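You operate a simulated robot arm through the tools that you are given. There is no shell and no other tool. Be economical: measure what you need, move in short steps, check, and stop when the job is done.

You run a simulated two-armed robot. Do the job below in one go: nothing can be reset, and whatever is moved stays where it is left.

Task
Take the brown box on the top of the parts bench and put it away on the shelf under the low bench. Take the teal pad and leave it on top of the green lens. Stack the empty bags that says "starter mash" from the top of the parts bench on top of the empty bags that says "mineral mix". Put the bearing marked "75" from the top of the parts mat in the purple bin. Stack the grease cup labelled "72" from the top of the parts bench on top of the grease cup labelled "29". Stack the teal tub that says "92" from the top of the pouch bench on top of the teal tub marked "27". Put the pin from the top of the pouch bench on the grey sheet there. Fetch the round teal tub and set it on the cover. Take the blue check cell from the front of the sample bench and leave it on the side shelf. Take the black bolt from the top of the blue sack stack and leave it on top of the brown box there. Any order will do. Set down upright: teal pad, pin, check cell, bolt.

The check looks at the end state, three seconds after you hand in, the way a careful person would. Anything else that was tipped, shoved, dropped, spilled or broken makes it a failure. A push-on lid holds only when it is set on centred and level and pressed home; a screw cap is set on level and turned clockwise until tight. Flat cloth is picked up by pressing the open fingertips on it (5 to 10 N) and closing them slowly along it; thin cloth reads only 2 to 8 mm in the jaws.

Robot
Two 7-joint arms with fingered hands on one trunk, on a base that drives. Base frame: it is fixed to the floor where the robot stands at the start and does not move with it; the origin is under the middle of the robot, x ahead of it, y to its left, z up. Readings come in mm, degrees, newtons and seconds.
The left shoulder is at the start at [62, 269, 1189], the right one opposite. Places, roughly: bolt [-2750, -4750, 750]; box [-2750, -5000, 750]; check cell [-2250, -2000, 1000]; cover [-2500, 4750, 750]; green lens (7x7x6 cm) [700, 100, 800]; pin [750, 2250, 750]; purple bin (24x17x9 cm) [800, 400, 800]; round teal tub (12x13x8 cm) [-2600, 3800, 300]; sheet (15x18x1 cm) [800, 2400, 800]; shelf under the low bench [0, 4300, 200]; side shelf [700, -2700, 800]; teal pad (5x4x6 cm) [1000, -300, 800]; teal tub [750, 1750, 750]. Payload 5 kg a hand.
The tool frame of a hand sits at the grasp point between the pads (the TCP): z along the fingers, y along the line on which they close. The tips reach 52 mm beyond it. Largest opening 176 mm; the body of the gripper starts 61 mm behind the TCP. The gripper is a hand of 5 fingers: y runs from the thumb to the fingers, the wrist lies at [-26, -151, -269] in the tool frame.
Orientation is that of the tool frame in the base frame, as [roll, pitch, yaw] about the fixed x, y, z axes, in that order (R = Rz(yaw) Ry(pitch) Rx(roll)). With the fingers straight down and the wrist toward the robot, the tool's x, y and z point along [0, 1, 0], [1, 0, 0] and [0, 0, -1] of the base frame.

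Tools
- The arms move only by the tool play_rows. It takes "left_series", "right_series" or both (then of equal length, played together; a hand with none holds still); each is a list of rows, each a list of 2 entries, a list of its own where there are three numbers: the shift along the base's x, y, z in units of 25 mm (1.0 is 25 mm), then the turn, a rotation vector about the base's x, y, z in units of 5 degrees (1.0 is 5 degrees). In form: [[[tx, ty, tz], [ax, ay, az]], ...]. A call has 1 to 20 rows; each row shifts and turns the commanded pose from where the row before left it. A call with a number of a shift or a turn outside -1 to 1 is refused whole. A row lasts 0.2 s, in which the tool goes at most 50 mm and 8.6 degrees; a call with a longer step from one row to the next is refused whole. Where a pose cannot be reached the arm comes as near as it can. A force on the tool above 40 N (or 10 N above the force at the start of the call, whichever is more), or a blocked arm, ends the call early, and 0.2 s more pass. In this call time passes only in rows, and 0.2 s behind the last. It gives the time, the measured TCP pose, the force on the tool (base axes), the opening and the grip force at its end, in the units of the frame above (readings bear some noise), with the torque about the TCP (base axes, N m) and any sound that the robot's microphone picked up.
- Cameras (640 x 400 px; columns grow to the right, rows downward): "scene" is now at [149.3, 20.8, 1416.6]; the picture's right is [0.27, -0.96, -0.00], its down [-0.56, -0.15, -0.82] and it looks along [0.79, 0.22, -0.58] (base axes); focal length 279 px, centre (320, 200). "left" rides on the left gripper at [-102, -142, -203] in its tool frame; the picture's right is [-0.79, -0.29, 0.54], its down [0.56, -0.70, 0.44] and it looks along [0.25, 0.65, 0.72] (tool axes); focal length 275 px, centre (320, 200). "right" rides on the right gripper at [102, -142, -203] in its tool frame; the picture's right is [-0.79, 0.29, -0.54], its down [-0.56, -0.70, 0.44] and it looks along [-0.25, 0.65, 0.72] (tool axes); focal length 275 px, centre (320, 200). There is no depth. A picture from a camera that has moved, and an enlarged one, comes with that camera's place and axes in the base frame and with its lens. The place of the scene camera against the robot may be out by one fixed shift of up to 12 mm in any direction.
- camera(camera): a new picture of that camera. The clock stands still meanwhile.
- lift_body(by): slides the trunk up (or, below 0, down) by that many mm; the arms and the scene camera ride with it, the base frame stays. It gives what a move gives, with no picture.
- base_move(legs): drives the robot by 1 to 6 legs, each [ahead, turn to the left] in mm and degrees, along the robot's own axes; the way and the turn of a leg run together, so that a leg with both is an arc; at most 1500 mm and 180 degrees a leg. The arms and the cameras ride along, it lands a little off, and it stops where it bumps. It gives what a move gives.
- curl_fingers(index, middle, ring, little, thumb_bend, thumb_turn, hand): sets how far each is bent, from 0 (flat) to 100 (curled in); at 30 the hand is open as for a grip, at 70 the pads meet at the TCP. One left out holds its place. A second passes; each finger stops where it meets its share of the squeeze, and holds until it gets a number again. It is the only way to open and close the hand. It gives what a move gives, with no picture; readings hold the bend of each and the force on index, middle, ring, little, thumb and palm. thumb_turn goes from beside the hand (0) to across from the fingers (100), as for a grip.
- head_to(pan, tilt): turns the head with the scene camera to pan (to the left, within 80 degrees either way) and tilt (down, from -29 to 69), counted from straight ahead of the robot. It gives what a move gives.
- enlarge(camera, box): a new picture of the part [left, top, right, bottom] of that camera's present view, enlarged. The clock stands still meanwhile.
- finish_job(): hands the job in; it is judged then, once.

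Go step by step. Nothing tells you exact positions but the pictures and the camera data: compare them with the known pose of the tool, close in by small moves and look again before you grip or let go. The budget is 525 turns and 302 pictures, counting those below and the enlarged ones. Unless the task says otherwise, let go and move clear before handing in.

The tools are called after ">>>" as name(argument=value, ...) on one line, values as JSON. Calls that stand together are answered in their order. play_rows: Moves the arms, as the interface text tells. Its arguments: {"type":"object","properties":{"left_series":{"type":"array","items":{"type":"array"}},"right_series":{"type":"array","items":{"type":"array"}}},"required":[]} The other tools are called the same way: lift_body (by) slides the trunk up or down; curl_fingers (index, middle, ring, little, thumb_bend, thumb_turn, hand) moves the fingers one by one; base_move (legs) drives the base; head_to (pan, tilt) turns the head that bears the scene camera; camera (camera) takes a picture; enlarge (camera, box) takes an enlarged picture of a part of a camera's view; finish_job () hands the job in.

At the start:

```text
time: 0.0
left_ee_pos: [573.0, 664.4, 1157.3]
left_orientation: [-179.9, -0.1, 90.2]
left_force: [0.5, -0.9, -0.1]
left_ft_torque: [0.02, 0.03, -0.02]
left_width: 175.3
left_grip_force: 0.0
left_shape: jaw
left_bend: [30.0, 30.0, 30.0, 30.0, 30.0, 98.0]
left_finger forces: [0.1, 0.0, 0.1, 0.0, 0.0, 0.0]
right_ee_pos: [653.9, 102.5, 1124.2]
right_orientation: [-180.0, 0.0, 90.0]
right_force: [0.3, -0.5, 0.2]
right_ft_torque: [-0.03, -0.01, 0.02]
right_width: 175.8
right_grip_force: 0.1
right_shape: jaw
right_bend: [30.0, 30.0, 30.0, 30.0, 30.0, 98.0]
right_finger forces: [0.0, 0.1, 0.1, 0.0, 0.1, 0.0]
trunk travel left (down, up): [-350.0, 451.0]
robot x, y, heading: [-3.4, -0.6, -0.0]
head pan, tilt: [15.4, 34.5]
```

scene: 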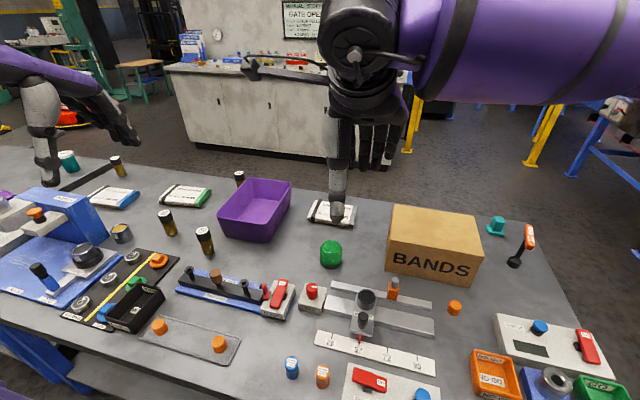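
right: 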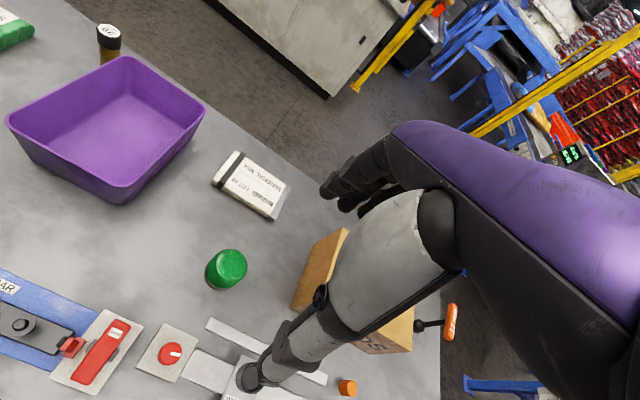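
left: 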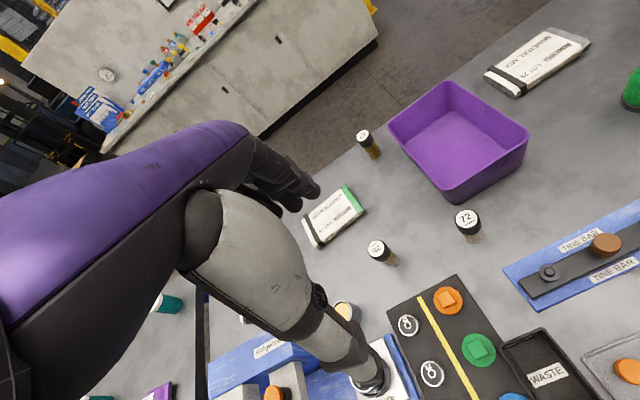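

I see the parts bench ahead, with the purple bin, green lens, BANDS box, bags and grease cups. I'll enlarge parts of the view to read the labels.

>>> enlarge(camera="scene", box=[0, 140, 320, 340])

>>> enlarge(camera="scene", box=[320, 180, 640, 380])

>>> enlarge(camera="left", box=[280, 100, 600, 300])

```text
2.00 times, centred on (160, 240) of scene
camera zoom: at [149.3, 20.8, 1416.6], right [0.27, -0.96, 0.0], down [-0.56, -0.15, -0.82], along [0.79, 0.22, -0.58], focal length 559 px, centre (640, 120)
```

zoom: 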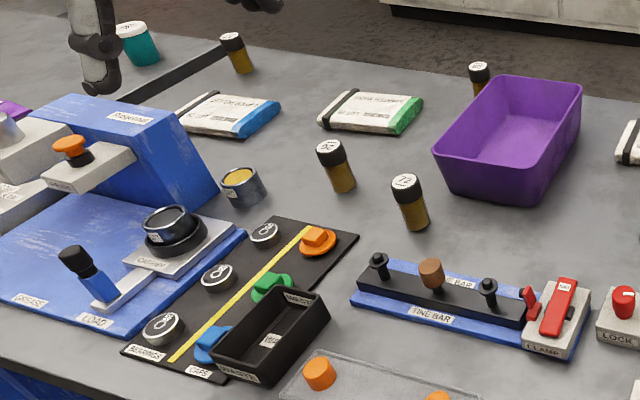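

```text
2.00 times, centred on (480, 280) of scene
camera zoom: at [149.3, 20.8, 1416.6], right [0.27, -0.96, 0.0], down [-0.56, -0.15, -0.82], along [0.79, 0.22, -0.58], focal length 559 px, centre (0, 40)
```

zoom: 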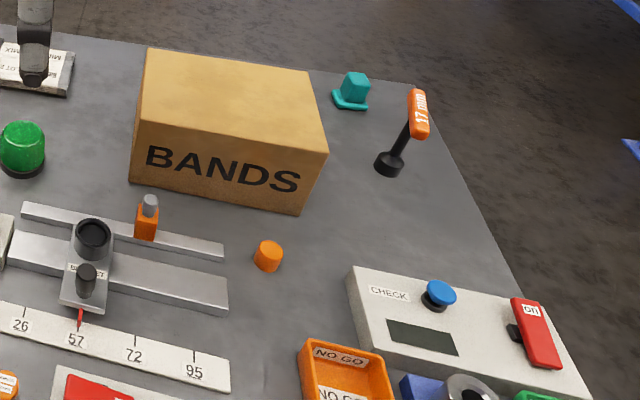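

```text
2.00 times, centred on (440, 200) of left
camera zoom: at [430.2, 561.4, 1360.8], right [-0.29, -0.79, -0.54], down [-0.7, 0.56, -0.44], along [0.65, 0.25, -0.72], focal length 551 px, centre (80, 200)
```

zoom: 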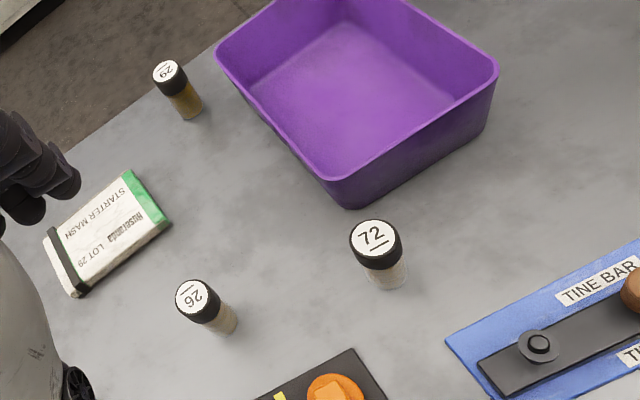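

The cups triangulate to a bench top near z=805: cup 72 at (637, 499) and cup 29 at (955, 559). I'll look at the bearings and the near bench edge next.

>>> enlarge(camera="scene", box=[50, 230, 210, 330])

>>> head_to(pan=20, tilt=66)

>>> camera(camera="scene")

```text
4.00 times, centred on (130, 280) of scene
camera zoom: at [149.3, 20.8, 1416.6], right [0.27, -0.96, 0.0], down [-0.56, -0.15, -0.82], along [0.79, 0.22, -0.58], focal length 1118 px, centre (1080, -120)
```

zoom: 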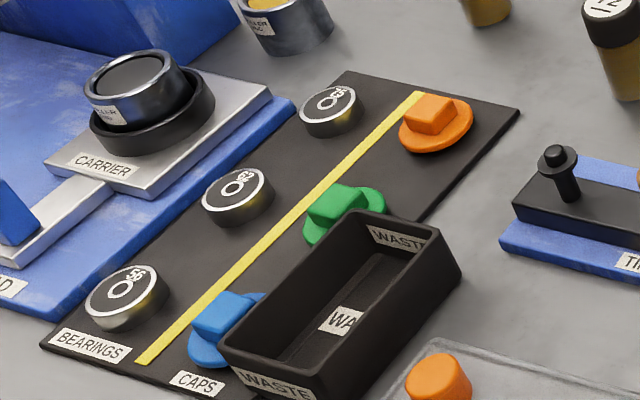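

```text
time: 1.0
left_ee_pos: [557.9, 665.4, 1164.2]
left_orientation: [179.4, 0.1, 90.2]
left_force: [-0.3, 0.9, 0.3]
left_ft_torque: [-0.06, -0.03, -0.01]
left_width: 175.6
left_grip_force: 0.1
left_shape: jaw
left_bend: [30.0, 30.0, 30.0, 30.0, 30.0, 98.0]
left_finger forces: [0.1, 0.1, 0.0, 0.1, 0.1, 0.0]
right_ee_pos: [641.2, 102.1, 1132.3]
right_orientation: [179.2, 0.1, 90.0]
right_force: [0.3, -0.6, -0.1]
right_ft_torque: [-0.04, -0.02, -0.02]
right_width: 175.8
right_grip_force: 0.1
right_shape: jaw
right_bend: [30.0, 30.0, 30.0, 30.0, 30.0, 97.0]
right_finger forces: [0.0, 0.0, 0.0, 0.0, 0.0, 0.1]
trunk travel left (down, up): [-350.0, 451.0]
robot x, y, heading: [0.3, 0.1, 0.0]
head pan, tilt: [20.0, 66.0]
```

```text
294 pictures are left
camera scene: at [119.8, 18.0, 1375.2], right [0.34, -0.94, 0.0], down [-0.86, -0.31, -0.39], along [0.37, 0.14, -0.92], focal length 279 px, centre (320, 200)
```

scene: 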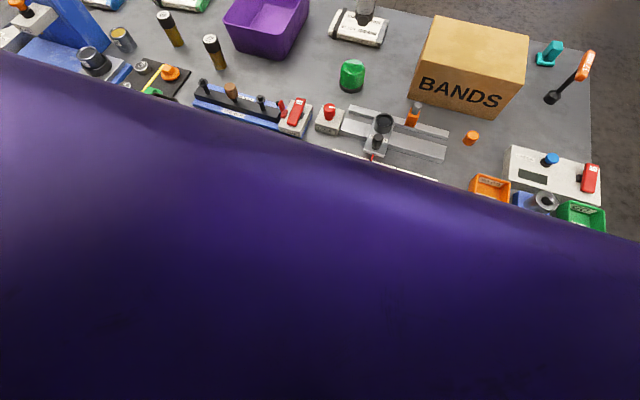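

The body hides the near edge, so I'll look sideways and down to see the gap between the base and the bench.

>>> head_to(pan=75, tilt=50)

>>> camera(camera="scene")

>>> head_to(pan=78, tilt=10)

>>> camera(camera="scene")

>>> head_to(pan=-78, tilt=15)

>>> camera(camera="scene")

>>> enlarge(camera="left", box=[360, 260, 520, 360])

```text
time: 2.2
left_ee_pos: [558.0, 665.8, 1164.8]
left_orientation: [179.4, 0.0, 90.3]
left_force: [0.4, -0.1, -0.8]
left_ft_torque: [0.01, 0.0, 0.01]
left_width: 175.7
left_grip_force: 0.0
left_shape: jaw
left_bend: [30.0, 30.0, 30.0, 30.0, 30.0, 98.0]
left_finger forces: [0.1, 0.0, 0.1, 0.0, 0.0, 0.0]
right_ee_pos: [640.2, 102.3, 1132.6]
right_orientation: [179.3, 0.0, 90.1]
right_force: [-0.3, -0.8, -0.7]
right_ft_torque: [0.01, 0.02, 0.03]
right_width: 176.1
right_grip_force: 0.1
right_shape: jaw
right_bend: [30.0, 30.0, 30.0, 30.0, 30.0, 97.0]
right_finger forces: [0.0, 0.1, 0.0, 0.1, 0.0, 0.0]
trunk travel left (down, up): [-350.0, 451.0]
robot x, y, heading: [-1.1, -0.1, -0.0]
head pan, tilt: [75.0, 50.0]
```

```text
293 pictures are left
camera scene: at [83.9, 71.8, 1395.0], right [0.97, -0.26, -0.01], down [-0.21, -0.74, -0.64], along [0.16, 0.62, -0.77], focal length 279 px, centre (320, 200)
```

scene: 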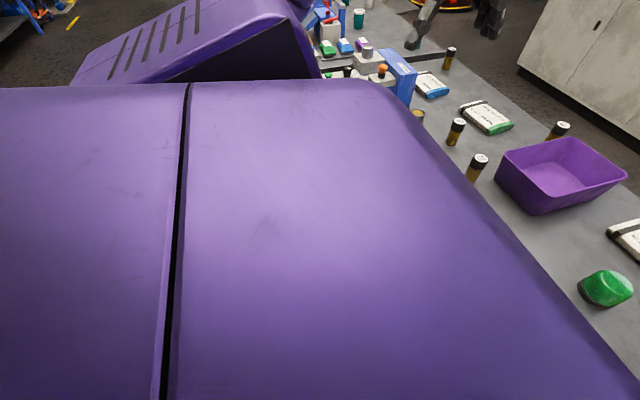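

```text
time: 3.3
left_ee_pos: [558.6, 665.4, 1165.2]
left_orientation: [179.3, 0.0, 90.3]
left_force: [-0.5, 0.3, 0.0]
left_ft_torque: [-0.01, 0.02, 0.01]
left_width: 176.0
left_grip_force: 0.1
left_shape: jaw
left_bend: [30.0, 30.0, 30.0, 30.0, 30.0, 98.0]
left_finger forces: [0.0, 0.2, 0.0, 0.1, 0.0, 0.0]
right_ee_pos: [640.0, 102.9, 1132.9]
right_orientation: [179.3, 0.1, 90.0]
right_force: [0.7, -0.7, 0.0]
right_ft_torque: [-0.03, 0.01, 0.01]
right_width: 176.1
right_grip_force: 0.1
right_shape: jaw
right_bend: [30.0, 30.0, 30.0, 30.0, 30.0, 97.0]
right_finger forces: [0.1, 0.1, 0.0, 0.1, 0.0, 0.0]
trunk travel left (down, up): [-350.0, 451.0]
robot x, y, heading: [0.6, -1.4, -0.3]
head pan, tilt: [78.0, 10.0]
```

```text
292 pictures are left
camera scene: at [84.0, 88.3, 1456.8], right [0.98, -0.21, -0.01], down [-0.05, -0.17, -0.98], along [0.2, 0.96, -0.18], focal length 279 px, centre (320, 200)
```

scene: 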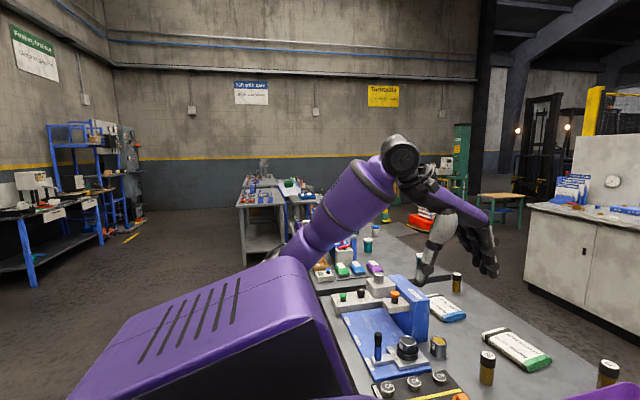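

```text
time: 5.7
left_ee_pos: [558.6, 665.6, 1166.0]
left_orientation: [179.3, 0.0, 90.3]
left_force: [-0.2, 0.6, -0.2]
left_ft_torque: [0.03, 0.01, -0.03]
left_width: 175.9
left_grip_force: 0.1
left_shape: jaw
left_bend: [30.0, 30.0, 30.0, 30.0, 30.0, 98.0]
left_finger forces: [0.0, 0.0, 0.0, 0.1, 0.0, 0.0]
right_ee_pos: [640.0, 102.4, 1132.3]
right_orientation: [179.2, -0.1, 90.0]
right_force: [0.3, -0.1, -0.5]
right_ft_torque: [-0.03, -0.03, 0.02]
right_width: 176.1
right_grip_force: 0.1
right_shape: jaw
right_bend: [30.0, 30.0, 30.0, 30.0, 30.0, 97.0]
right_finger forces: [0.0, 0.1, 0.0, 0.1, 0.0, 0.1]
trunk travel left (down, up): [-350.0, 451.0]
robot x, y, heading: [-2.3, 0.1, 0.0]
head pan, tilt: [-78.0, 15.0]
```

```text
291 pictures are left
camera scene: at [84.0, -94.1, 1448.8], right [-0.98, -0.21, 0.01], down [-0.07, 0.25, -0.97], along [0.2, -0.94, -0.26], focal length 279 px, centre (320, 200)
```

scene: 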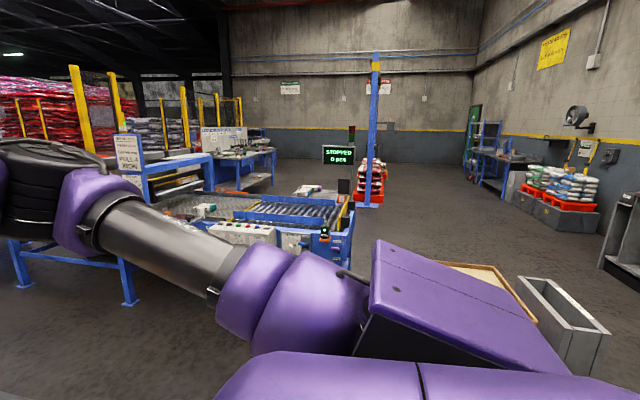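

```text
4.00 times, centred on (440, 310) of left
camera zoom: at [413.1, 561.5, 1366.5], right [-0.28, -0.79, -0.54], down [-0.7, 0.55, -0.45], along [0.66, 0.26, -0.71], focal length 1101 px, centre (-160, -240)
```

zoom: 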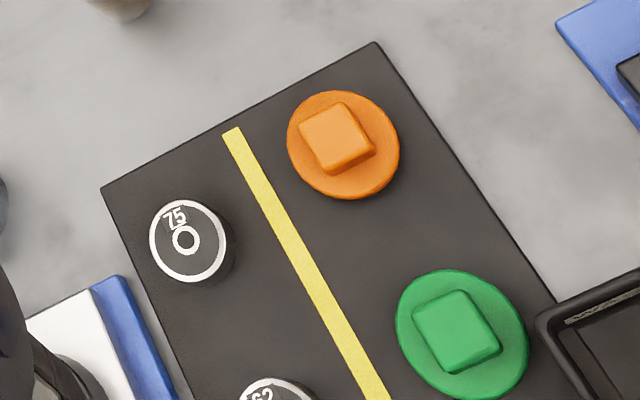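

Bearing 75 is the far one, near (545, 685). Next I'll close the right hand in free air and watch how its fingers move.

>>> head_to(pan=0, tilt=30)

>>> camera(camera="scene")

>>> curl_fingers(hand="right", index=65, middle=65, ring=65, little=65, thumb_bend=65)

>>> camera(camera="scene")

>>> camera(camera="right")

```text
time: 7.2
left_ee_pos: [557.6, 665.4, 1165.8]
left_orientation: [179.3, 0.0, 90.3]
left_force: [-0.1, 0.8, -0.2]
left_ft_torque: [0.01, -0.03, 0.01]
left_width: 175.7
left_grip_force: 0.1
left_shape: jaw
left_bend: [30.0, 30.0, 30.0, 30.0, 30.0, 98.0]
left_finger forces: [0.1, 0.1, 0.1, 0.1, 0.0, 0.0]
right_ee_pos: [640.5, 102.0, 1133.7]
right_orientation: [179.4, 0.0, 90.0]
right_force: [0.0, -0.3, 0.6]
right_ft_torque: [0.0, -0.01, 0.01]
right_width: 175.7
right_grip_force: 0.0
right_shape: jaw
right_bend: [30.0, 30.0, 30.0, 30.0, 30.0, 97.0]
right_finger forces: [0.0, 0.1, 0.0, 0.1, 0.0, 0.0]
trunk travel left (down, up): [-350.0, 451.0]
robot x, y, heading: [1.5, -0.3, -0.0]
head pan, tilt: [0.0, 30.0]
```

```text
289 pictures are left
camera scene: at [154.6, -2.8, 1423.5], right [0.0, -1.0, 0.0], down [-0.51, 0.0, -0.86], along [0.86, 0.0, -0.51], focal length 279 px, centre (320, 200)
```

scene: 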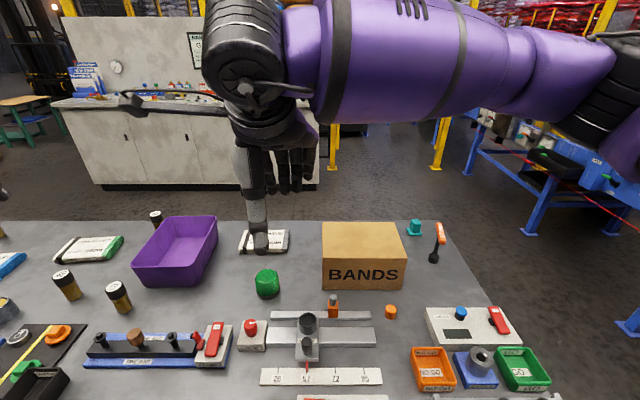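

```text
time: 8.2
left_ee_pos: [557.4, 664.3, 1165.3]
left_orientation: [179.3, 0.1, 90.3]
left_force: [0.0, 0.0, 1.0]
left_ft_torque: [0.01, -0.01, 0.02]
left_width: 175.7
left_grip_force: 0.0
left_shape: jaw
left_bend: [30.0, 30.0, 30.0, 30.0, 30.0, 98.0]
left_finger forces: [0.0, 0.0, 0.0, 0.0, 0.1, 0.1]
right_ee_pos: [639.7, 103.2, 1133.4]
right_orientation: [179.3, 0.0, 90.0]
right_force: [-0.1, 0.6, -0.2]
right_ft_torque: [0.01, 0.0, 0.01]
right_width: 34.2
right_grip_force: 0.0
right_shape: fingers
right_bend: [65.0, 65.0, 65.0, 65.0, 65.0, 97.0]
right_finger forces: [0.0, 0.0, 0.1, 0.0, 0.0, 0.0]
trunk travel left (down, up): [-350.0, 451.0]
robot x, y, heading: [0.2, 3.5, 0.1]
head pan, tilt: [0.0, 30.0]
```

```text
288 pictures are left
camera scene: at [154.7, -2.7, 1423.5], right [0.0, -1.0, 0.0], down [-0.51, 0.0, -0.86], along [0.86, 0.0, -0.51], focal length 279 px, centre (320, 200)
```

scene: 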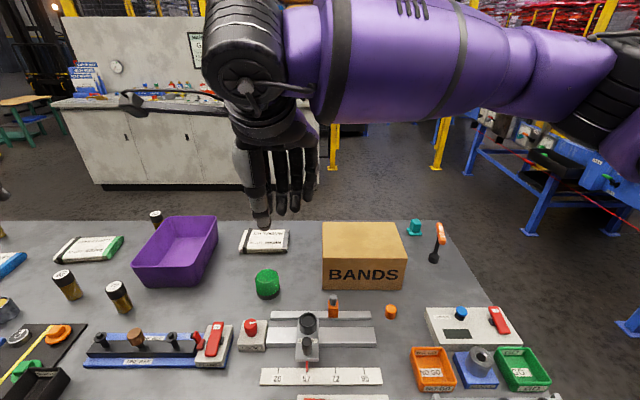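

```text
287 pictures are left
camera right: at [494.5, 204.2, 1333.9], right [0.28, -0.79, 0.54], down [-0.7, -0.56, -0.45], along [0.66, -0.25, -0.71], focal length 275 px, centre (320, 200)
```

right: 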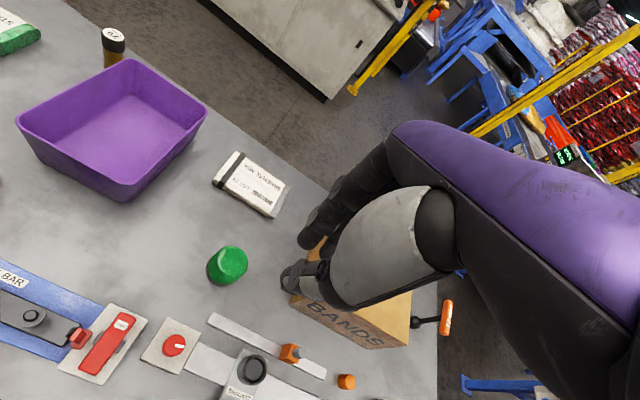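

The fingertips sit about 35 mm below the TCP when nearly closed. I'll take bearing 75 with the left hand, with the ring and little fingers folded away, and move to just above it.

>>> curl_fingers(hand="left", index=55, middle=55, ring=100, little=100, thumb_bend=55)

>>> play_rows(left_series=[[[-0.03, 0.1, -1], [0, 0, 0]], [[-0.03, 0.1, -1], [0, 0, 0]], [[-0.03, 0.1, -1], [0, 0, 0]], [[-0.03, 0.1, -1], [0, 0, 0]], [[-0.03, 0.1, -1], [0, 0, 0]], [[-0.03, 0.1, -1], [0, 0, 0]], [[-0.03, 0.1, -1], [0, 0, 0]], [[-0.03, 0.1, -1], [0, 0, 0]], [[-0.03, 0.1, -1], [0, 0, 0]], [[-0.03, 0.1, -1], [0, 0, 0]]])

>>> head_to(pan=35, tilt=40)

>>> camera(camera="scene")

>>> camera(camera="left")

```text
time: 9.2
left_ee_pos: [558.0, 665.4, 1165.0]
left_orientation: [179.3, 0.0, 90.3]
left_force: [0.9, -1.1, 0.2]
left_ft_torque: [0.0, 0.03, -0.02]
left_width: 77.9
left_grip_force: 0.1
left_shape: fingers
left_bend: [55.0, 55.0, 99.0, 98.0, 55.0, 98.0]
left_finger forces: [0.0, 0.1, 0.1, 0.0, 0.1, 0.0]
right_ee_pos: [640.5, 102.1, 1132.4]
right_orientation: [179.3, 0.0, 90.0]
right_force: [-0.5, 0.7, 0.0]
right_ft_torque: [-0.04, 0.03, -0.02]
right_width: 34.4
right_grip_force: 0.1
right_shape: fingers
right_bend: [65.0, 65.0, 65.0, 65.0, 65.0, 97.0]
right_finger forces: [0.0, 0.0, 0.1, 0.0, 0.0, 0.0]
trunk travel left (down, up): [-350.0, 451.0]
robot x, y, heading: [1.4, -2.0, 0.1]
head pan, tilt: [0.0, 30.0]
```

```text
time: 11.4
left_ee_pos: [550.7, 689.6, 914.4]
left_orientation: [179.3, 0.0, 90.2]
left_force: [0.1, 0.7, -0.7]
left_ft_torque: [-0.02, 0.06, -0.05]
left_width: 77.8
left_grip_force: 0.1
left_shape: fingers
left_bend: [55.0, 55.0, 100.0, 100.0, 55.0, 98.0]
left_finger forces: [0.0, 0.0, 0.1, 0.0, 0.0, 0.1]
right_ee_pos: [639.5, 103.7, 1132.1]
right_orientation: [179.3, 0.0, 90.0]
right_force: [0.4, 0.6, 0.8]
right_ft_torque: [-0.01, -0.01, 0.0]
right_width: 34.3
right_grip_force: 0.0
right_shape: fingers
right_bend: [65.0, 65.0, 65.0, 65.0, 65.0, 97.0]
right_finger forces: [0.0, 0.1, 0.0, 0.0, 0.0, 0.0]
trunk travel left (down, up): [-350.0, 451.0]
robot x, y, heading: [-1.6, -2.5, -0.0]
head pan, tilt: [0.0, 30.0]
```

```text
time: 12.4
left_ee_pos: [548.4, 688.2, 915.9]
left_orientation: [179.3, 0.0, 90.2]
left_force: [-0.4, 0.7, -0.2]
left_ft_torque: [0.01, 0.0, 0.03]
left_width: 78.0
left_grip_force: 0.0
left_shape: fingers
left_bend: [55.0, 55.0, 100.0, 100.0, 55.0, 98.0]
left_finger forces: [0.0, 0.0, 0.1, 0.0, 0.0, 0.0]
right_ee_pos: [639.8, 102.7, 1133.1]
right_orientation: [179.1, 0.1, 90.1]
right_force: [0.1, 0.3, 1.1]
right_ft_torque: [0.01, 0.01, 0.02]
right_width: 34.5
right_grip_force: 0.0
right_shape: fingers
right_bend: [65.0, 65.0, 65.0, 65.0, 65.0, 97.0]
right_finger forces: [0.0, 0.1, 0.0, 0.0, 0.0, 0.0]
trunk travel left (down, up): [-350.0, 451.0]
robot x, y, heading: [1.5, -1.7, 0.2]
head pan, tilt: [35.0, 40.0]
```

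```text
286 pictures are left
camera scene: at [133.6, 46.0, 1408.5], right [0.57, -0.82, -0.01], down [-0.54, -0.37, -0.76], along [0.62, 0.44, -0.65], focal length 279 px, centre (320, 200)
```

scene: 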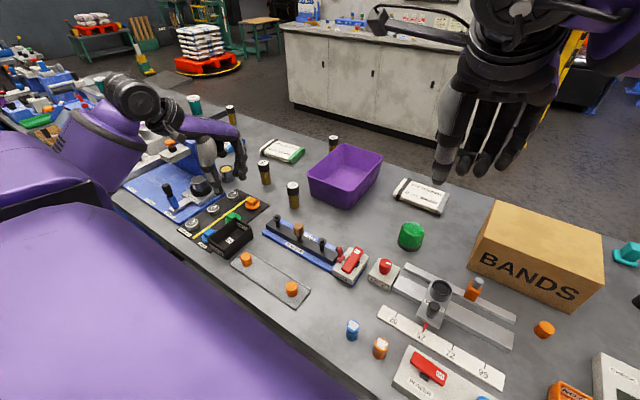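

```text
285 pictures are left
camera left: at [404.5, 585.6, 1116.3], right [-0.28, -0.79, -0.54], down [-0.7, 0.56, -0.45], along [0.66, 0.25, -0.71], focal length 275 px, centre (320, 200)
```

left: 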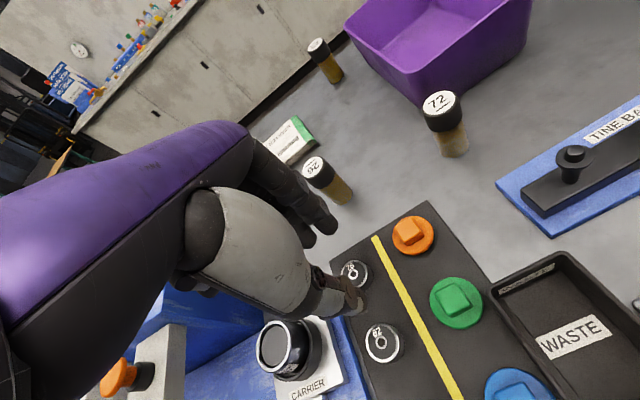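

The hand is above the bearing. I'll zoom in on both views to check the alignment.

>>> enlarge(camera="scene", box=[160, 130, 288, 210])

>>> enlarge(camera="left", box=[270, 190, 430, 290])

```text
5.00 times, centred on (224, 170) of scene
camera zoom: at [133.6, 46.0, 1408.5], right [0.57, -0.82, -0.01], down [-0.54, -0.37, -0.76], along [0.62, 0.44, -0.65], focal length 1397 px, centre (800, 350)
```

zoom: 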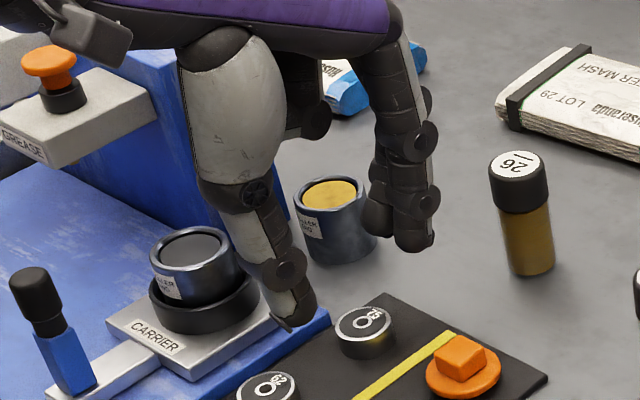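

```text
4.00 times, centred on (350, 240) of left
camera zoom: at [404.5, 585.6, 1116.3], right [-0.28, -0.79, -0.54], down [-0.7, 0.56, -0.45], along [0.66, 0.25, -0.71], focal length 1101 px, centre (200, 40)
```

zoom: 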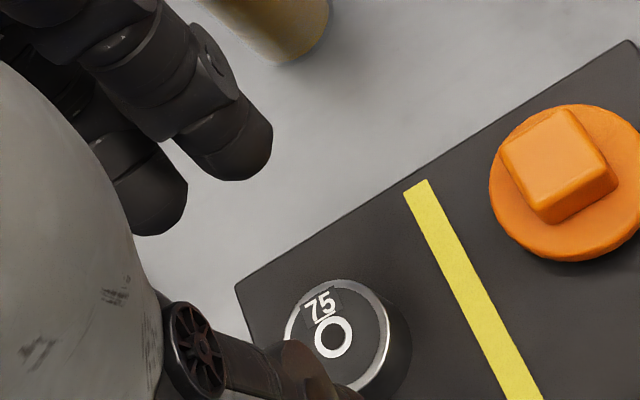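

The bearing centre is about (551, 688), and the hand lines up with it. I'll lower to about 6 cm above it and partly close.

>>> play_rows(left_series=[[[0.1, 0, -0.8], [0, 0, 0]], [[0.1, 0, -0.8], [0, 0, 0]], [[0, 0, -0.6], [0, 0, 0]], [[0, 0, -0.4], [0, 0, 0]]])

>>> curl_fingers(hand="left", index=60, middle=60, thumb_bend=60)

>>> enlarge(camera="scene", box=[160, 130, 288, 210])

>>> enlarge(camera="left", box=[270, 190, 430, 290])

```text
time: 13.3
left_ee_pos: [541.9, 691.5, 871.2]
left_orientation: [177.9, -0.2, 90.3]
left_force: [-3.1, 2.6, 0.6]
left_ft_torque: [-0.22, -0.38, 0.02]
left_width: 77.6
left_grip_force: 0.4
left_shape: fingers
left_bend: [55.0, 55.0, 100.0, 100.0, 55.0, 98.0]
left_finger forces: [0.0, 0.1, 0.0, 0.0, 0.3, 0.0]
right_ee_pos: [620.9, 103.9, 1144.1]
right_orientation: [178.2, 0.1, 90.1]
right_force: [-3.4, 0.7, 2.7]
right_ft_torque: [-0.21, -0.47, -0.15]
right_width: 34.2
right_grip_force: 0.0
right_shape: fingers
right_bend: [65.0, 65.0, 65.0, 65.0, 65.0, 98.0]
right_finger forces: [0.1, 0.0, 0.0, 0.0, 0.0, 0.0]
trunk travel left (down, up): [-350.0, 451.0]
robot x, y, heading: [1.2, 4.5, -0.0]
head pan, tilt: [35.0, 40.0]
stopped in row 4 (left hand): the force on the tool passed its limit (the readings are from after the stop); the commanded pose is now the measured one
```

```text
time: 14.3
left_ee_pos: [545.3, 690.6, 869.8]
left_orientation: [178.0, -0.2, 90.2]
left_force: [0.8, -0.6, 0.2]
left_ft_torque: [0.06, 0.02, -0.03]
left_width: 55.8
left_grip_force: 0.0
left_shape: fingers
left_bend: [60.0, 60.0, 100.0, 100.0, 60.0, 98.0]
left_finger forces: [0.0, 0.0, 0.0, 0.0, 0.0, 0.1]
right_ee_pos: [626.6, 100.7, 1139.9]
right_orientation: [178.5, 0.0, 90.1]
right_force: [0.8, -0.8, -0.4]
right_ft_torque: [0.07, 0.1, 0.03]
right_width: 33.9
right_grip_force: 0.0
right_shape: fingers
right_bend: [65.0, 65.0, 65.0, 65.0, 65.0, 98.0]
right_finger forces: [0.1, 0.1, 0.0, 0.0, 0.1, 0.1]
trunk travel left (down, up): [-350.0, 451.0]
robot x, y, heading: [3.8, -0.1, -0.1]
head pan, tilt: [35.0, 40.0]
```

```text
5.00 times, centred on (224, 170) of scene
camera zoom: at [134.2, 45.6, 1408.4], right [0.57, -0.82, -0.01], down [-0.54, -0.37, -0.76], along [0.62, 0.44, -0.65], focal length 1397 px, centre (800, 350)
```

zoom: 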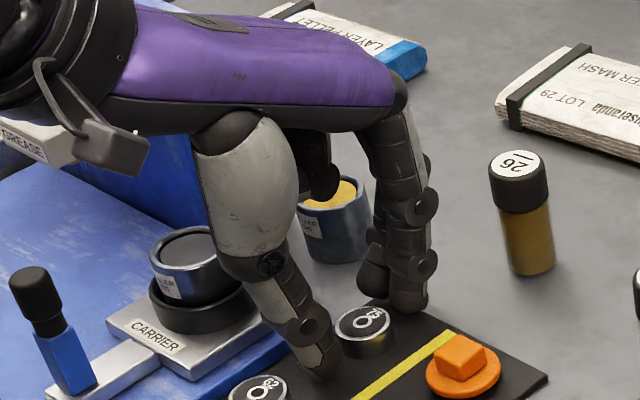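

```text
4.00 times, centred on (350, 240) of left
camera zoom: at [395.9, 586.0, 1067.5], right [-0.27, -0.79, -0.55], down [-0.69, 0.56, -0.46], along [0.67, 0.26, -0.69], focal length 1101 px, centre (200, 40)
```

zoom: 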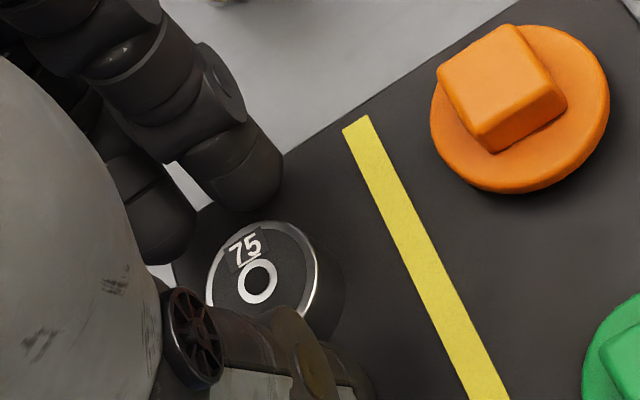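

The thumb tip hangs about 20 mm lower than the finger tips and touched the mat. I'll lift, tilt the hand 20° about y so the tips level out, and look again.

>>> play_rows(left_series=[[[0, 0, 1], [0, 0, 0]], [[0.2, 0, 0.6], [0, 1, 0]], [[0, 0, 0], [0, 1, 0]], [[0, 0, 0], [0, 1, 0]], [[0, 0, 0], [0, 1, 0]]])

>>> enlarge(camera="scene", box=[160, 130, 288, 210])

>>> enlarge(camera="left", box=[240, 190, 400, 290])

```text
time: 15.5
left_ee_pos: [550.0, 692.3, 909.3]
left_orientation: [-161.8, -0.4, 90.3]
left_force: [-0.7, -1.6, -0.2]
left_ft_torque: [0.06, 0.0, 0.0]
left_width: 56.0
left_grip_force: 0.0
left_shape: fingers
left_bend: [60.0, 60.0, 100.0, 100.0, 60.0, 98.0]
left_finger forces: [0.1, 0.0, 0.0, 0.0, 0.1, 0.0]
right_ee_pos: [623.9, 102.3, 1139.7]
right_orientation: [178.6, 0.0, 90.0]
right_force: [-0.5, -0.5, -0.9]
right_ft_torque: [0.07, 0.01, 0.04]
right_width: 33.8
right_grip_force: 0.0
right_shape: fingers
right_bend: [65.0, 65.0, 65.0, 65.0, 65.0, 98.0]
right_finger forces: [0.0, 0.0, 0.0, 0.0, 0.0, 0.0]
trunk travel left (down, up): [-350.0, 451.0]
robot x, y, heading: [0.5, -4.0, 0.2]
head pan, tilt: [35.0, 40.0]
```

```text
5.00 times, centred on (224, 170) of scene
camera zoom: at [133.6, 45.7, 1408.5], right [0.57, -0.82, -0.01], down [-0.54, -0.37, -0.76], along [0.62, 0.44, -0.65], focal length 1397 px, centre (800, 350)
```

zoom: 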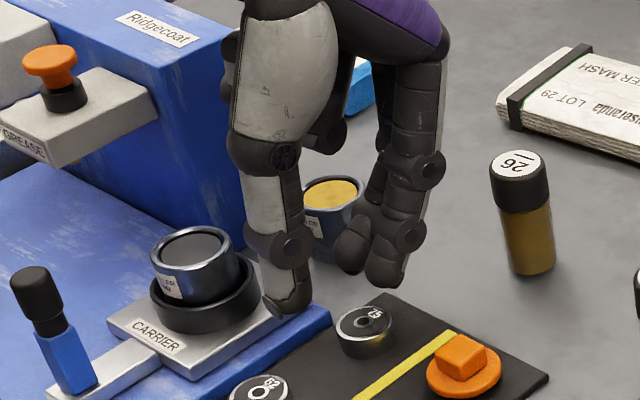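

```text
4.00 times, centred on (320, 240) of left
camera zoom: at [477.5, 586.1, 1146.3], right [-0.44, -0.79, -0.43], down [-0.81, 0.56, -0.2], along [0.4, 0.26, -0.88], focal length 1101 px, centre (320, 40)
```

zoom: 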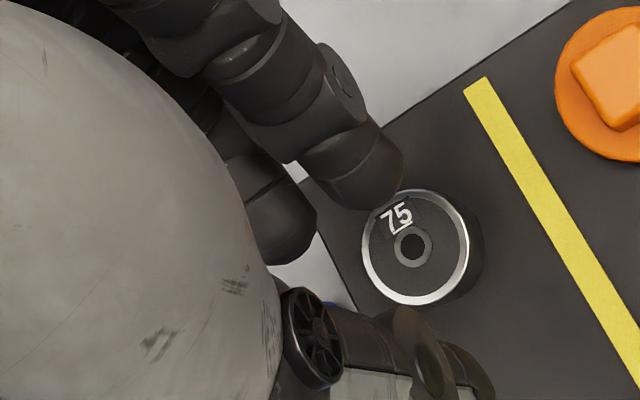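

The tips now sit slightly past level, so I'll ease the tilt back 5°, shift x by +11 and lower near the bearing.

>>> play_rows(left_series=[[[0.2, 0, -0.4], [0, -1, 0]], [[0.25, -0.1, -0.8], [0, 0, 0]], [[0, 0, -0.7], [0, 0, 0]]])

>>> enlarge(camera="scene", box=[160, 130, 288, 210])

>>> enlarge(camera="left", box=[240, 190, 400, 290])

```text
time: 16.5
left_ee_pos: [550.3, 691.8, 872.8]
left_orientation: [-168.5, -0.3, 90.2]
left_force: [-3.3, 2.0, -0.3]
left_ft_torque: [-0.3, -0.44, 0.08]
left_width: 55.7
left_grip_force: 0.1
left_shape: fingers
left_bend: [60.0, 60.0, 100.0, 100.0, 60.0, 98.0]
left_finger forces: [0.2, 0.0, 0.1, 0.0, 0.0, 0.0]
right_ee_pos: [605.7, 103.8, 1149.8]
right_orientation: [177.4, 0.2, 90.2]
right_force: [-4.6, 1.5, 2.1]
right_ft_torque: [-0.23, -0.45, -0.14]
right_width: 34.2
right_grip_force: 0.0
right_shape: fingers
right_bend: [65.0, 65.0, 65.0, 65.0, 65.0, 97.0]
right_finger forces: [0.0, 0.0, 0.0, 0.0, 0.1, 0.0]
trunk travel left (down, up): [-350.0, 451.0]
robot x, y, heading: [5.1, 0.9, -0.1]
head pan, tilt: [35.0, 40.0]
stopped in row 3 (left hand): the force on the tool passed its limit (the readings are from after the stop); the commanded pose is now the measured one
```

```text
5.00 times, centred on (224, 170) of scene
camera zoom: at [129.9, 47.8, 1408.4], right [0.57, -0.82, -0.01], down [-0.54, -0.37, -0.76], along [0.62, 0.44, -0.65], focal length 1397 px, centre (800, 350)
```

zoom: 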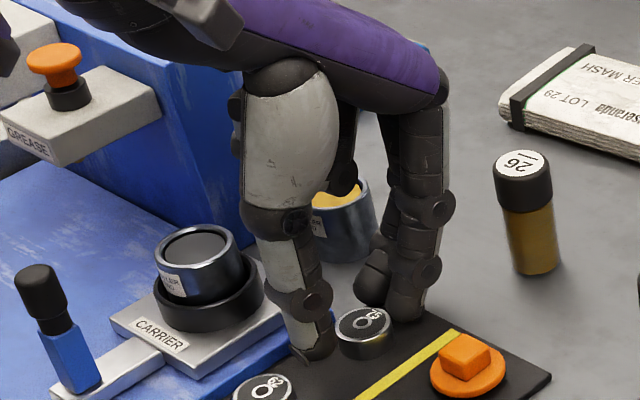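

```text
4.00 times, centred on (320, 240) of left
camera zoom: at [450.6, 586.2, 1101.1], right [-0.38, -0.79, -0.48], down [-0.78, 0.55, -0.29], along [0.49, 0.26, -0.83], focal length 1101 px, centre (320, 40)
```

zoom: 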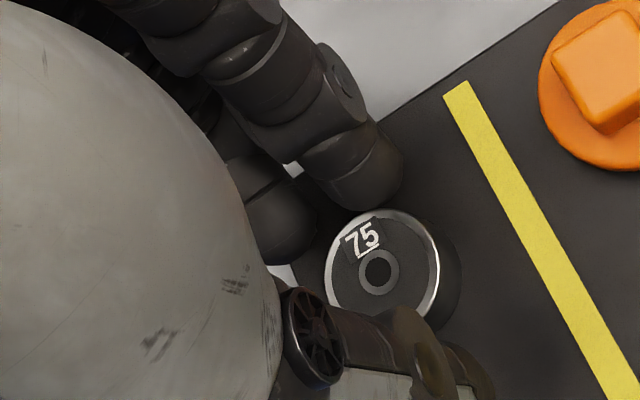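

The folded ring and little fingers are pressing on the yellow pot at (603, 778). I'll back straight up, then shift the robot left so the right hand, whose fingers lie on the other side, can take the bearing.

>>> play_rows(left_series=[[[-0.3, 0, 0.5], [0, 0, 0]], [[0, 0, 1], [0, 0, 0]], [[0, 0, 1], [0, 0, 0]], [[0, 0, 1], [0, 0, 0]], [[0, 0, 1], [0, 0, 0]], [[0, 0, 1], [0, 0, 0]], [[0, 0, 1], [0, 0, 0]], [[0, 0, 1], [0, 0, 0]], [[0, 0, 1], [0, 0, 0]], [[0, 0, 1], [0, 0, 0]], [[0, 0, 1], [0, 0, 0]], [[0, 0, 1], [0, 0, 0]]])

>>> enlarge(camera="scene", box=[160, 130, 288, 210])

```text
time: 19.1
left_ee_pos: [548.4, 686.2, 1166.2]
left_orientation: [-168.6, -0.5, 90.2]
left_force: [-0.8, -1.9, 0.2]
left_ft_torque: [0.2, -0.08, 0.04]
left_width: 55.8
left_grip_force: 0.0
left_shape: fingers
left_bend: [60.0, 60.0, 100.0, 100.0, 60.0, 98.0]
left_finger forces: [0.0, 0.1, 0.0, 0.1, 0.0, 0.0]
right_ee_pos: [609.6, 100.6, 1150.5]
right_orientation: [177.6, 0.1, 90.0]
right_force: [-0.8, -0.8, 1.0]
right_ft_torque: [0.13, -0.11, -0.01]
right_width: 33.8
right_grip_force: 0.2
right_shape: fingers
right_bend: [65.0, 65.0, 65.0, 65.0, 65.0, 98.0]
right_finger forces: [0.0, 0.0, 0.0, 0.1, 0.0, 0.1]
trunk travel left (down, up): [-350.0, 451.0]
robot x, y, heading: [-1.3, -0.3, 0.2]
head pan, tilt: [35.0, 40.0]
```

```text
5.00 times, centred on (224, 170) of scene
camera zoom: at [132.5, 44.5, 1408.9], right [0.57, -0.82, -0.01], down [-0.54, -0.37, -0.76], along [0.62, 0.44, -0.65], focal length 1397 px, centre (800, 350)
```

zoom: 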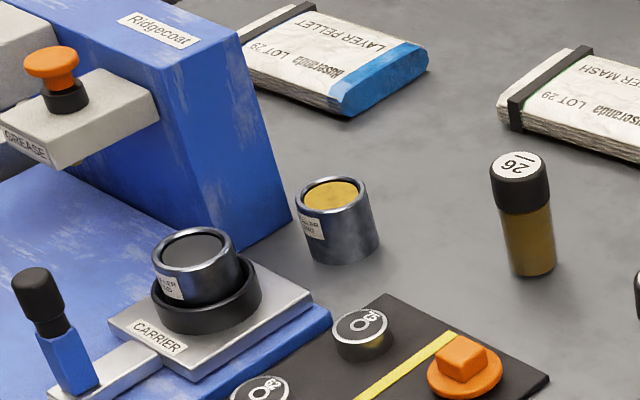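

The pot and bearing look essentially unmoved. I'll drive 400 mm to the left along the bench.

>>> base_move(legs=[[0, 90], [400, 0], [0, -90]])

>>> head_to(pan=10, tilt=45)

>>> camera(camera="scene")

>>> camera(camera="right")

```text
time: 20.5
left_ee_pos: [395.3, 762.1, 1181.7]
left_orientation: [-170.4, -0.5, 99.2]
left_force: [-6.2, 4.1, -0.8]
left_ft_torque: [-0.64, -0.75, 0.05]
left_width: 55.7
left_grip_force: 0.0
left_shape: fingers
left_bend: [60.0, 60.0, 100.0, 100.0, 60.0, 98.0]
left_finger forces: [0.0, 0.1, 0.0, 0.1, 0.0, 0.0]
right_ee_pos: [542.9, 185.1, 1170.2]
right_orientation: [175.8, 0.4, 98.2]
right_force: [-7.1, 4.9, 3.6]
right_ft_torque: [-0.66, -0.96, -0.37]
right_width: 33.8
right_grip_force: 0.0
right_shape: fingers
right_bend: [65.0, 65.0, 65.0, 65.0, 65.0, 97.0]
right_finger forces: [0.0, 0.1, 0.0, 0.0, 0.0, 0.0]
trunk travel left (down, up): [-350.0, 451.0]
robot x, y, heading: [-7.3, -1.8, 7.2]
head pan, tilt: [35.0, 40.0]
stopped in leg 1: the robot was blocked; the commanded pose is now the measured one
```

```text
time: 21.4
left_ee_pos: [400.9, 757.9, 1181.1]
left_orientation: [-170.0, -0.7, 99.1]
left_force: [-0.7, 0.8, 0.9]
left_ft_torque: [-0.08, -0.27, 0.06]
left_width: 55.7
left_grip_force: 0.1
left_shape: fingers
left_bend: [60.0, 60.0, 100.0, 100.0, 60.0, 98.0]
left_finger forces: [0.1, 0.0, 0.0, 0.0, 0.1, 0.1]
right_ee_pos: [550.5, 180.7, 1165.0]
right_orientation: [176.1, 0.1, 97.9]
right_force: [-2.3, 0.7, 0.7]
right_ft_torque: [-0.18, -0.28, -0.06]
right_width: 34.2
right_grip_force: 0.0
right_shape: fingers
right_bend: [65.0, 65.0, 65.0, 65.0, 65.0, 98.0]
right_finger forces: [0.0, 0.1, 0.1, 0.1, 0.0, 0.1]
trunk travel left (down, up): [-350.0, 451.0]
robot x, y, heading: [-13.2, -5.6, 7.3]
head pan, tilt: [10.0, 45.0]
```

```text
275 pictures are left
camera scene: at [127.9, 29.1, 1401.5], right [0.3, -0.95, 0.0], down [-0.68, -0.21, -0.7], along [0.67, 0.21, -0.72], focal length 279 px, centre (320, 200)
```

scene: 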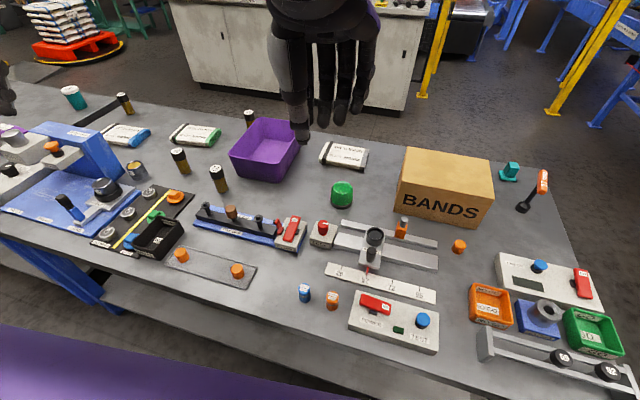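

```text
274 pictures are left
camera right: at [382.3, 260.8, 1358.1], right [0.36, -0.75, 0.56], down [-0.59, -0.64, -0.49], along [0.73, -0.16, -0.67], focal length 275 px, centre (320, 200)
```

right: 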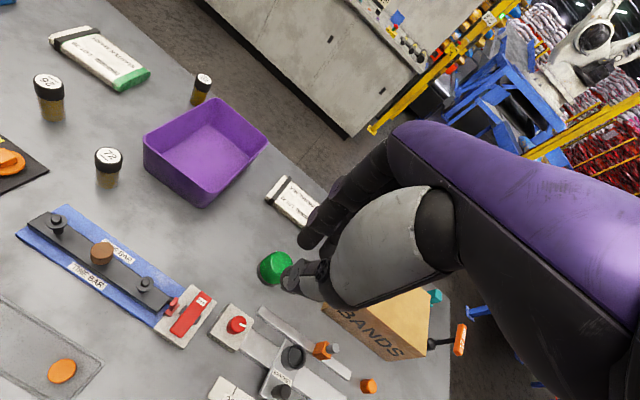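

The base caught the bench while turning. I'll back up 300 mm, shift left, and come forward again.

>>> base_move(legs=[[-300, 0], [0, 82], [400, 0], [0, -89.5]])

>>> head_to(pan=0, tilt=50)

>>> camera(camera="scene")

```text
time: 27.9
left_ee_pos: [-994.3, 601.9, 1191.9]
left_orientation: [-171.1, -0.9, -179.1]
left_force: [2.1, 1.1, 2.6]
left_ft_torque: [-0.06, 0.35, 0.08]
left_width: 55.6
left_grip_force: 0.1
left_shape: fingers
left_bend: [60.0, 60.0, 100.0, 100.0, 60.0, 98.0]
left_finger forces: [0.0, 0.0, 0.0, 0.0, 0.0, 0.0]
right_ee_pos: [-401.3, 661.6, 1173.2]
right_orientation: [175.3, 0.0, 179.6]
right_force: [5.6, 2.0, 1.7]
right_ft_torque: [-0.26, 0.54, 0.17]
right_width: 34.1
right_grip_force: 0.1
right_shape: fingers
right_bend: [65.0, 65.0, 65.0, 65.0, 65.0, 98.0]
right_finger forces: [0.0, 0.1, 0.0, 0.0, 0.0, 0.0]
trunk travel left (down, up): [-350.0, 451.0]
robot x, y, heading: [-288.5, 92.8, 91.8]
head pan, tilt: [10.0, 45.0]
stopped in leg 3: the robot was blocked; the commanded pose is now the measured one
```

```text
time: 28.7
left_ee_pos: [-998.1, 589.7, 1195.5]
left_orientation: [-171.6, -0.6, -178.9]
left_force: [-0.3, -2.3, 1.5]
left_ft_torque: [0.4, -0.02, 0.04]
left_width: 55.4
left_grip_force: 0.0
left_shape: fingers
left_bend: [60.0, 60.0, 100.0, 100.0, 60.0, 98.0]
left_finger forces: [0.0, 0.0, 0.1, 0.0, 0.0, 0.1]
right_ee_pos: [-406.2, 647.3, 1178.0]
right_orientation: [174.6, 0.1, -180.0]
right_force: [-0.8, -3.7, 1.4]
right_ft_torque: [0.41, -0.09, -0.05]
right_width: 34.4
right_grip_force: 0.1
right_shape: fingers
right_bend: [65.0, 65.0, 65.0, 65.0, 65.0, 98.0]
right_finger forces: [0.0, 0.0, 0.1, 0.0, 0.0, 0.0]
trunk travel left (down, up): [-350.0, 451.0]
robot x, y, heading: [-290.0, 93.8, 91.7]
head pan, tilt: [0.0, 50.0]
```

```text
273 pictures are left
camera scene: at [-300.3, 234.1, 1394.1], right [1.0, 0.03, 0.0], down [0.02, -0.77, -0.63], along [-0.02, 0.63, -0.77], focal length 279 px, centre (320, 200)
```

scene: 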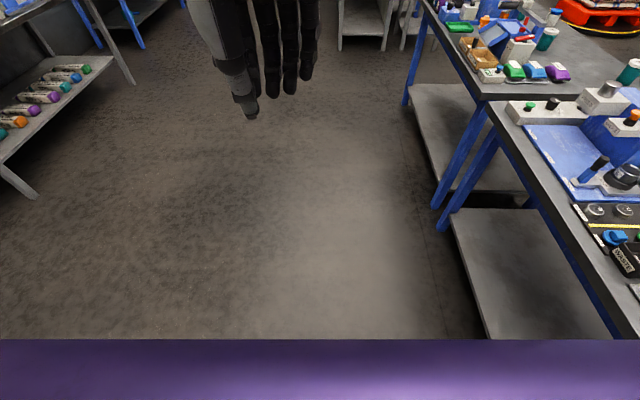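

The robot was blocked again after 100 mm, so I'll look around to find what is in the way.

>>> head_to(pan=70, tilt=30)

>>> camera(camera="scene")

>>> head_to(pan=-70, tilt=30)

>>> camera(camera="scene")

>>> head_to(pan=0, tilt=10)

>>> camera(camera="scene")

```text
time: 30.1
left_ee_pos: [-998.0, 592.1, 1195.1]
left_orientation: [-171.4, -0.6, -179.0]
left_force: [0.7, -0.8, 0.8]
left_ft_torque: [0.07, 0.07, 0.03]
left_width: 55.6
left_grip_force: 0.0
left_shape: fingers
left_bend: [60.0, 60.0, 100.0, 100.0, 60.0, 98.0]
left_finger forces: [0.0, 0.1, 0.1, 0.1, 0.1, 0.0]
right_ee_pos: [-404.7, 649.3, 1178.0]
right_orientation: [174.8, 0.1, 179.8]
right_force: [0.3, -1.1, 0.1]
right_ft_torque: [0.05, 0.05, 0.01]
right_width: 34.2
right_grip_force: 0.1
right_shape: fingers
right_bend: [65.0, 65.0, 65.0, 65.0, 65.0, 98.0]
right_finger forces: [0.1, 0.0, 0.0, 0.0, 0.0, 0.1]
trunk travel left (down, up): [-350.0, 451.0]
robot x, y, heading: [-289.3, 98.1, 91.5]
head pan, tilt: [70.0, 30.0]
```

```text
272 pictures are left
camera scene: at [-382.8, 187.7, 1424.5], right [0.32, 0.95, -0.01], down [0.47, -0.17, -0.86], along [-0.82, 0.27, -0.5], focal length 279 px, centre (320, 200)
```

scene: 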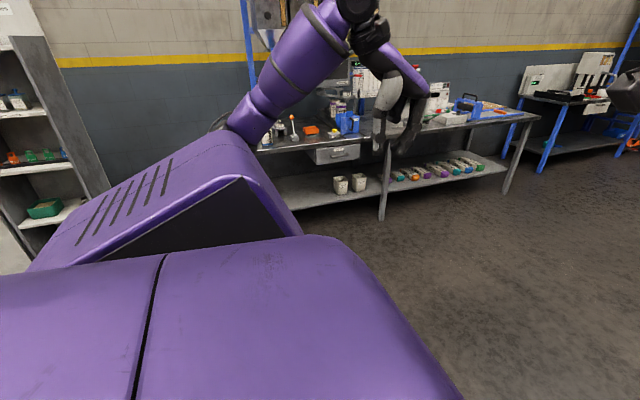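

```text
time: 32.3
left_ee_pos: [-998.6, 592.0, 1193.9]
left_orientation: [-171.4, -0.6, -179.0]
left_force: [0.6, 0.1, 0.2]
left_ft_torque: [0.02, -0.03, 0.02]
left_width: 55.7
left_grip_force: 0.1
left_shape: fingers
left_bend: [60.0, 60.0, 100.0, 100.0, 60.0, 98.0]
left_finger forces: [0.1, 0.0, 0.1, 0.0, 0.0, 0.0]
right_ee_pos: [-406.5, 650.8, 1177.2]
right_orientation: [174.8, 0.1, 179.9]
right_force: [0.1, -1.0, 1.2]
right_ft_torque: [-0.01, 0.0, -0.03]
right_width: 33.9
right_grip_force: 0.0
right_shape: fingers
right_bend: [65.0, 65.0, 65.0, 65.0, 65.0, 98.0]
right_finger forces: [0.1, 0.1, 0.0, 0.0, 0.1, 0.0]
trunk travel left (down, up): [-350.0, 451.0]
robot x, y, heading: [-287.3, 89.8, 91.7]
head pan, tilt: [-70.0, 30.0]
```

```text
271 pictures are left
camera scene: at [-213.5, 193.0, 1424.4], right [0.37, -0.93, 0.01], down [-0.46, -0.2, -0.86], along [0.81, 0.31, -0.5], focal length 279 px, centre (320, 200)
```

scene: 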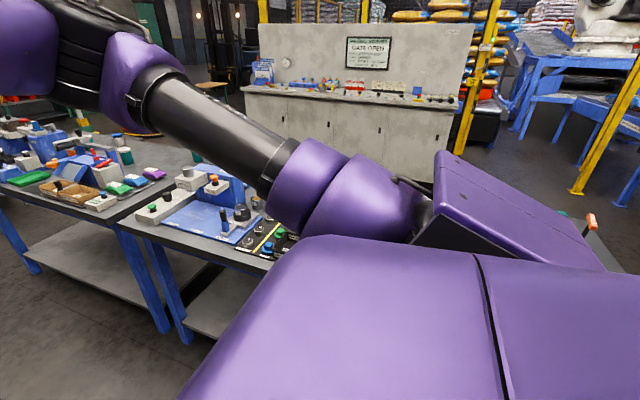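

```text
time: 33.7
left_ee_pos: [-998.4, 592.2, 1194.9]
left_orientation: [-171.3, -0.6, -179.0]
left_force: [-0.2, -0.4, 0.8]
left_ft_torque: [0.0, -0.04, 0.04]
left_width: 55.6
left_grip_force: 0.1
left_shape: fingers
left_bend: [60.0, 60.0, 100.0, 100.0, 60.0, 98.0]
left_finger forces: [0.0, 0.1, 0.1, 0.0, 0.1, 0.0]
right_ee_pos: [-405.2, 650.3, 1176.3]
right_orientation: [174.8, 0.1, 179.9]
right_force: [-0.7, -0.8, 0.3]
right_ft_torque: [0.01, -0.04, -0.04]
right_width: 34.1
right_grip_force: 0.1
right_shape: fingers
right_bend: [65.0, 65.0, 65.0, 65.0, 65.0, 98.0]
right_finger forces: [0.1, 0.1, 0.0, 0.0, 0.1, 0.1]
trunk travel left (down, up): [-350.0, 451.0]
robot x, y, heading: [-294.2, 87.6, 91.7]
head pan, tilt: [0.0, 10.0]
```

```text
270 pictures are left
camera scene: at [-300.1, 253.0, 1455.8], right [1.0, 0.03, 0.0], down [0.01, -0.19, -0.98], along [-0.03, 0.98, -0.19], focal length 279 px, centre (320, 200)
```

scene: 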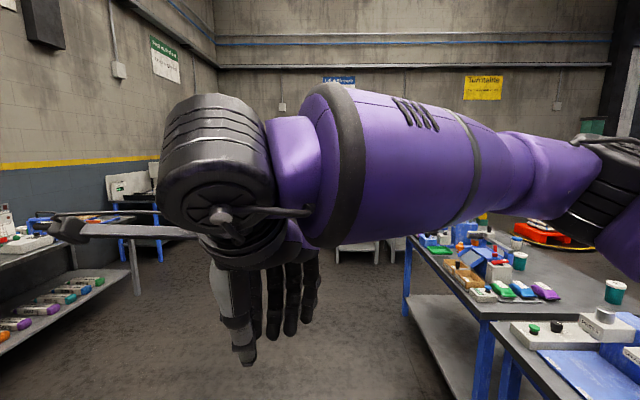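

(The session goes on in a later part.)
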